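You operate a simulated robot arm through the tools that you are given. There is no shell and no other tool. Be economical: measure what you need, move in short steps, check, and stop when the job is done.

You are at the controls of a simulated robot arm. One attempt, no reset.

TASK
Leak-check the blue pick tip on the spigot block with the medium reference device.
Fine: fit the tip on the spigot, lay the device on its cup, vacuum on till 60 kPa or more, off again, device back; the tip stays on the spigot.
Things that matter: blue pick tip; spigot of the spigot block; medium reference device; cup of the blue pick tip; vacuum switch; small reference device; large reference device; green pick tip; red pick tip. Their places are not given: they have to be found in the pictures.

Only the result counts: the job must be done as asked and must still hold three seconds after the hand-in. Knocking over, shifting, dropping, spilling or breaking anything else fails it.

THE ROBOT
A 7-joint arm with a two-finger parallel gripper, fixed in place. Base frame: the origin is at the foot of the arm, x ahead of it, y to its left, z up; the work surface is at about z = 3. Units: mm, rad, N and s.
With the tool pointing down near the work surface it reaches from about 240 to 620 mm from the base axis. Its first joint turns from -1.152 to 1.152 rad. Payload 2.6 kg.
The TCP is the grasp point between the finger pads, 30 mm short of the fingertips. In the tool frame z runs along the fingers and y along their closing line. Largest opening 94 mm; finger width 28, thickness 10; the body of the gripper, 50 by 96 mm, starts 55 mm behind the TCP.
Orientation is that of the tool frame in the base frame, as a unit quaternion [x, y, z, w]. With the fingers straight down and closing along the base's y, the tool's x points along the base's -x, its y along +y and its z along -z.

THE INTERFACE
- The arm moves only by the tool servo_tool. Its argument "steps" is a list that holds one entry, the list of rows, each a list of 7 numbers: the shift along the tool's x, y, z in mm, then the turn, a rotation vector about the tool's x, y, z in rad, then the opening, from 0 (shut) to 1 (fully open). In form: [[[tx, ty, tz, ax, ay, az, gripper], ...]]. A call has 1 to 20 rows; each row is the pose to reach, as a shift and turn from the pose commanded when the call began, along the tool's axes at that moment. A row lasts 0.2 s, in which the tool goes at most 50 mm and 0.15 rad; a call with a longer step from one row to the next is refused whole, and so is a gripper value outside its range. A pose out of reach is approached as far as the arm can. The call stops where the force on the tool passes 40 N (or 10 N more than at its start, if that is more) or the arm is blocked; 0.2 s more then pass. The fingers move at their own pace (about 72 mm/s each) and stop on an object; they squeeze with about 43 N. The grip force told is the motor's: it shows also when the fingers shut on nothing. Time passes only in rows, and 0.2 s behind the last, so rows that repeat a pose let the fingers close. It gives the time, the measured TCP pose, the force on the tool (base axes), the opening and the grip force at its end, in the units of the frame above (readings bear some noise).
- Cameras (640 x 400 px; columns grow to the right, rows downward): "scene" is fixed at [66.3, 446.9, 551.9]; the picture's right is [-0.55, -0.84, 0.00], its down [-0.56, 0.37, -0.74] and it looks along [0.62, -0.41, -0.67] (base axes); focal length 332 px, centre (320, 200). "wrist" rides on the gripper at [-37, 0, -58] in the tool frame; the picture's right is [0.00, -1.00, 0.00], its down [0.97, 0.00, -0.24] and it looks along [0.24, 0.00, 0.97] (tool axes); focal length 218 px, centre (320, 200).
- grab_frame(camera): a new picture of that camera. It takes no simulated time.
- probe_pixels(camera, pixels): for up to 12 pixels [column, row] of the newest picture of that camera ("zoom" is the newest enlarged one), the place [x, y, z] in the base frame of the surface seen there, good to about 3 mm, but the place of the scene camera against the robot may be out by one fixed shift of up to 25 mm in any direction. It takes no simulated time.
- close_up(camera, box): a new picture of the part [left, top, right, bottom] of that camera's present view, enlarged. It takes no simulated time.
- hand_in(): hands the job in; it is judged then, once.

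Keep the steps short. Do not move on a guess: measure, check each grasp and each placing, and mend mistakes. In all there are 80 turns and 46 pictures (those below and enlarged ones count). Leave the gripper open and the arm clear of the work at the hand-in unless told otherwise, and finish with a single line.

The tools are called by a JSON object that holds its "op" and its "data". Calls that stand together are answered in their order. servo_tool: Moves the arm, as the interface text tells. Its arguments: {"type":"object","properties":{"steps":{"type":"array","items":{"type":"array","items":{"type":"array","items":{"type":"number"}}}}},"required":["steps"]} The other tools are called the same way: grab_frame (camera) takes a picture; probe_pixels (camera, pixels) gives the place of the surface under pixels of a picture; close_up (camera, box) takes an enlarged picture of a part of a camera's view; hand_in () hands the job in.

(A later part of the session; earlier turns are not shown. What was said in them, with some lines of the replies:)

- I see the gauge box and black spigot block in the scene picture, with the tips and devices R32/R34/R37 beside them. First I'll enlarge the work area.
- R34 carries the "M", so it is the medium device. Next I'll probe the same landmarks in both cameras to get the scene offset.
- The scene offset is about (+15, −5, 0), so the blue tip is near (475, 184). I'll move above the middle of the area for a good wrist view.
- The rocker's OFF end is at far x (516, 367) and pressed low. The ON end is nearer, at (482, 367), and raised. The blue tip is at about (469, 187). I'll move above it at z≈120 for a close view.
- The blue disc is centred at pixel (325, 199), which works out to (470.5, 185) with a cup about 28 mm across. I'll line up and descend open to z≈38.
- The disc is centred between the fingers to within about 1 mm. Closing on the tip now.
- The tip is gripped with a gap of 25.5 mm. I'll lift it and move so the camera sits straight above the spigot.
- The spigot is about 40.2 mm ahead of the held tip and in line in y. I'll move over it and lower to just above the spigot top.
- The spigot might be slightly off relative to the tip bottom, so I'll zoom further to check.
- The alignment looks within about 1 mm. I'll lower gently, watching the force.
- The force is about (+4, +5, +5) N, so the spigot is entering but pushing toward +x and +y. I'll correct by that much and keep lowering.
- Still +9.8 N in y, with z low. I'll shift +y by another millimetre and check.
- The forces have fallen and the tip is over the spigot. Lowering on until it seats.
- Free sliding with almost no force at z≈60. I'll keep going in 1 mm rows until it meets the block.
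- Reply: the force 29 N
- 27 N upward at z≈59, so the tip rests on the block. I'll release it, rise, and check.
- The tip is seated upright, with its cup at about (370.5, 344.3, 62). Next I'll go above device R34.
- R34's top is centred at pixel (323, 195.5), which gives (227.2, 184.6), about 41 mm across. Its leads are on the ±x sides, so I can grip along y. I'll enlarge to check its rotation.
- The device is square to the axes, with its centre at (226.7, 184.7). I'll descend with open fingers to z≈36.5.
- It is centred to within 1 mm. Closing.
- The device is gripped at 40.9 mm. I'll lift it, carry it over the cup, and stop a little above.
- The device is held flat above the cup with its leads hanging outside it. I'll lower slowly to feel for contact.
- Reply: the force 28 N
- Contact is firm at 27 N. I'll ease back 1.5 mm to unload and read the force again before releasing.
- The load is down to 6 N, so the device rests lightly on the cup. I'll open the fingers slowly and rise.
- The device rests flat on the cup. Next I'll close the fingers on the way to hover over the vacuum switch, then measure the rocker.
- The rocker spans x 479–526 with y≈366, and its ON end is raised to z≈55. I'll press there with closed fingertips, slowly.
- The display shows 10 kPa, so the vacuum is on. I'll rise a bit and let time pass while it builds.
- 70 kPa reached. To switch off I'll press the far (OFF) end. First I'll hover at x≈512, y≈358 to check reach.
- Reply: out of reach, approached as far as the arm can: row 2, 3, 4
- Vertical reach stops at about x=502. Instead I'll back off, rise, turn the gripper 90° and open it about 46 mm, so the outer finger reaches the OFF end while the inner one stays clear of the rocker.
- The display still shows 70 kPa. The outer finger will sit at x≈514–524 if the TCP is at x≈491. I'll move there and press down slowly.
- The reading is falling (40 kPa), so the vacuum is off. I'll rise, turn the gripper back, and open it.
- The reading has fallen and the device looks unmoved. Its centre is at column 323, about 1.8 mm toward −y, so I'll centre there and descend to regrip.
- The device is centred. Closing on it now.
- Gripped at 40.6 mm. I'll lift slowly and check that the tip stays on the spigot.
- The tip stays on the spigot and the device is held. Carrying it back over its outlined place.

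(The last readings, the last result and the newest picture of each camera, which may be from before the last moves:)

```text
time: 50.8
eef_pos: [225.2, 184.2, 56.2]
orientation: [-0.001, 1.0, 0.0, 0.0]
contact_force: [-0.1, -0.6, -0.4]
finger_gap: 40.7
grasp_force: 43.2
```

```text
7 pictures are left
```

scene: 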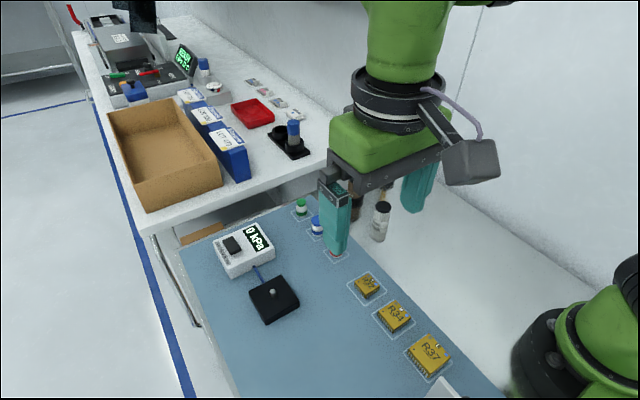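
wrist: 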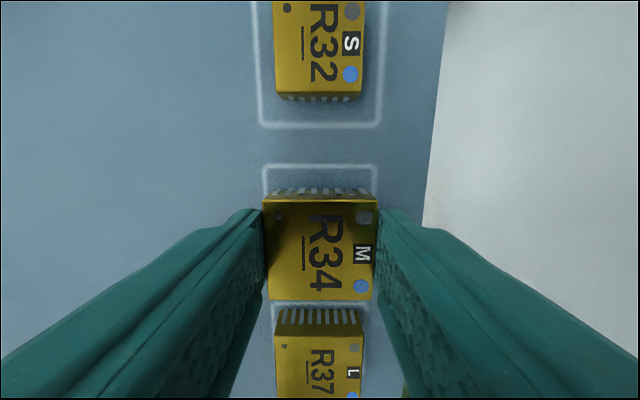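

The device is over its outline, matching its original position to about 1 mm. Lowering it to the surface.

{"op": "servo_tool", "data": {"steps": [[[0.5, 0, 8, 0, 0, 0, 0.35], [0.5, 0, 14, 0, 0, 0, 0.35], [0.5, 0, 17, 0, 0, 0, 0.35], [0.5, 0, 18, 0, 0, 0, 0.35], [0.5, 0, 19, 0, 0, 0, 0.35], [0.5, 0, 19, 0, 0, 0, 0.35]]]}}

```text
time: 52.2
eef_pos: [222.9, 184.5, 36.9]
orientation: [0.0, 1.0, 0.0, 0.0]
contact_force: [0.1, -0.7, -0.3]
finger_gap: 40.6
grasp_force: 43.0
```

{"op": "servo_tool", "data": {"steps": [[[0, 0, 0.6, 0, 0, 0, 0.35], [0, 0, 1.2, 0, 0, 0, 0.35], [0, 0, 1.2, 0, 0, 0, 0.35]]]}}

```text
time: 53.0
eef_pos: [225.1, 183.7, 37.5]
orientation: [0.001, 1.0, 0.0, 0.0]
contact_force: [-0.2, -0.6, -1.1]
finger_gap: 41.1
grasp_force: 43.3
```

{"op": "servo_tool", "data": {"steps": [[[0, 0, 0.6, 0, 0, 0, 0.35], [0, 0, 1.2, 0, 0, 0, 0.35], [0, 0, 1.2, 0, 0, 0, 0.35]]]}}

```text
time: 53.8
eef_pos: [224.1, 183.3, 35.9]
orientation: [0.0, 1.0, -0.001, 0.0]
contact_force: [-0.2, -0.5, 0.3]
finger_gap: 40.7
grasp_force: 43.5
```

{"op": "servo_tool", "data": {"steps": [[[0, 0, 0.5, 0, 0, 0, 0.35], [0, 0, 1.0, 0, 0, 0, 0.35], [0, 0, 1.0, 0, 0, 0, 0.35]]]}}

{"op": "close_up", "data": {"camera": "scene", "box": [355, 285, 435, 345]}}

```text
time: 54.6
eef_pos: [224.4, 183.3, 35.5]
orientation: [-0.001, 1.0, 0.001, -0.001]
contact_force: [-9.8, -3.6, 36.0]
finger_gap: 41.0
grasp_force: 42.8
```

```text
6.67 times, centred on (395, 315) of scene
```

zoom: 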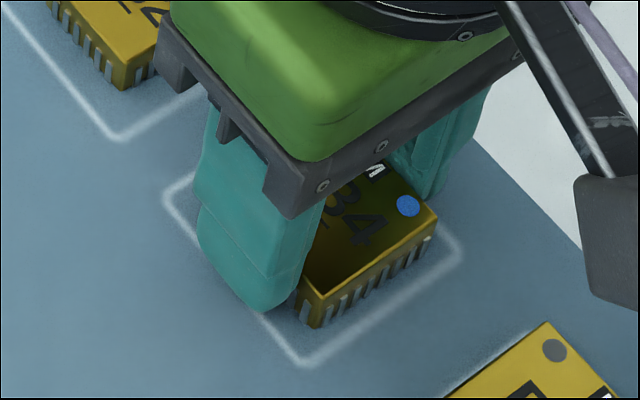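

It is in contact with the surface at 36 N and inside its outline. I'll ease up 0.9 mm, open, and rise straight up.

{"op": "servo_tool", "data": {"steps": [[[0, 0, -0.9, 0, 0, 0, 0.35], [0, 0, -0.9, 0, 0, 0, 0.35], [0, 0, -0.9, 0, 0, 0, 0.46], [0, 0, -0.9, 0, 0, 0, 0.5], [0, 0, -0.9, 0, 0, 0, 0.65], [0, 0, -0.9, 0, 0, 0, 0.8], [0, 0, -0.9, 0, 0, 0, 0.8], [0, 0, -20, 0, 0, 0, 0.8], [0, 0, -50, 0, 0, 0, 0.8], [0, 0, -90, 0, 0, 0, 0.8], [0, 0, -130, 0, 0, 0, 0.8], [0, 0, -130, 0, 0, 0, 0.8]]]}}

{"op": "grab_frame", "data": {"camera": "wrist"}}

{"op": "grab_frame", "data": {"camera": "scene"}}

```text
time: 57.2
eef_pos: [222.2, 184.3, 165.0]
orientation: [0.0, 1.0, 0.0, 0.0]
contact_force: [0.3, -0.6, 0.4]
finger_gap: 75.1
grasp_force: 0.1
```

```text
5 pictures are left
```

wrist: 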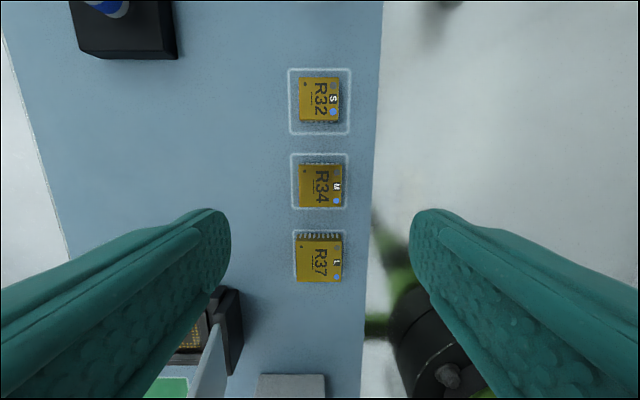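

```text
4 pictures are left
```

scene: 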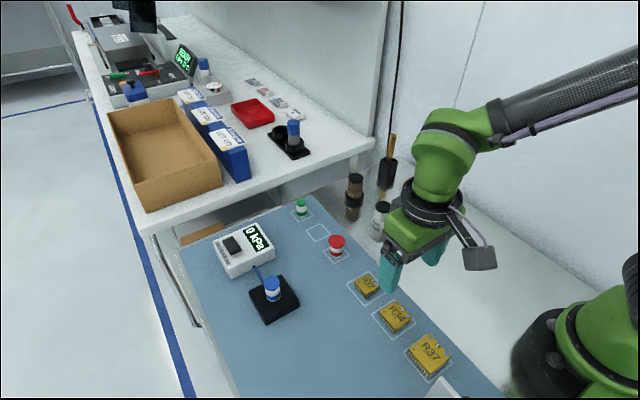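

The display reads 0 kPa, R34 lies in its outline, the blue tip is on the spigot, and the arm is clear with the gripper open. Handing in.

{"op": "hand_in", "data": {}}

```text
The job is handed in.
```

The blue tip passed its leak check with the medium device (R34): the vacuum reached 70 kPa, the switch is off again with the display at 0 kPa, R34 is back in its outline, and the tip is still on the spigot.
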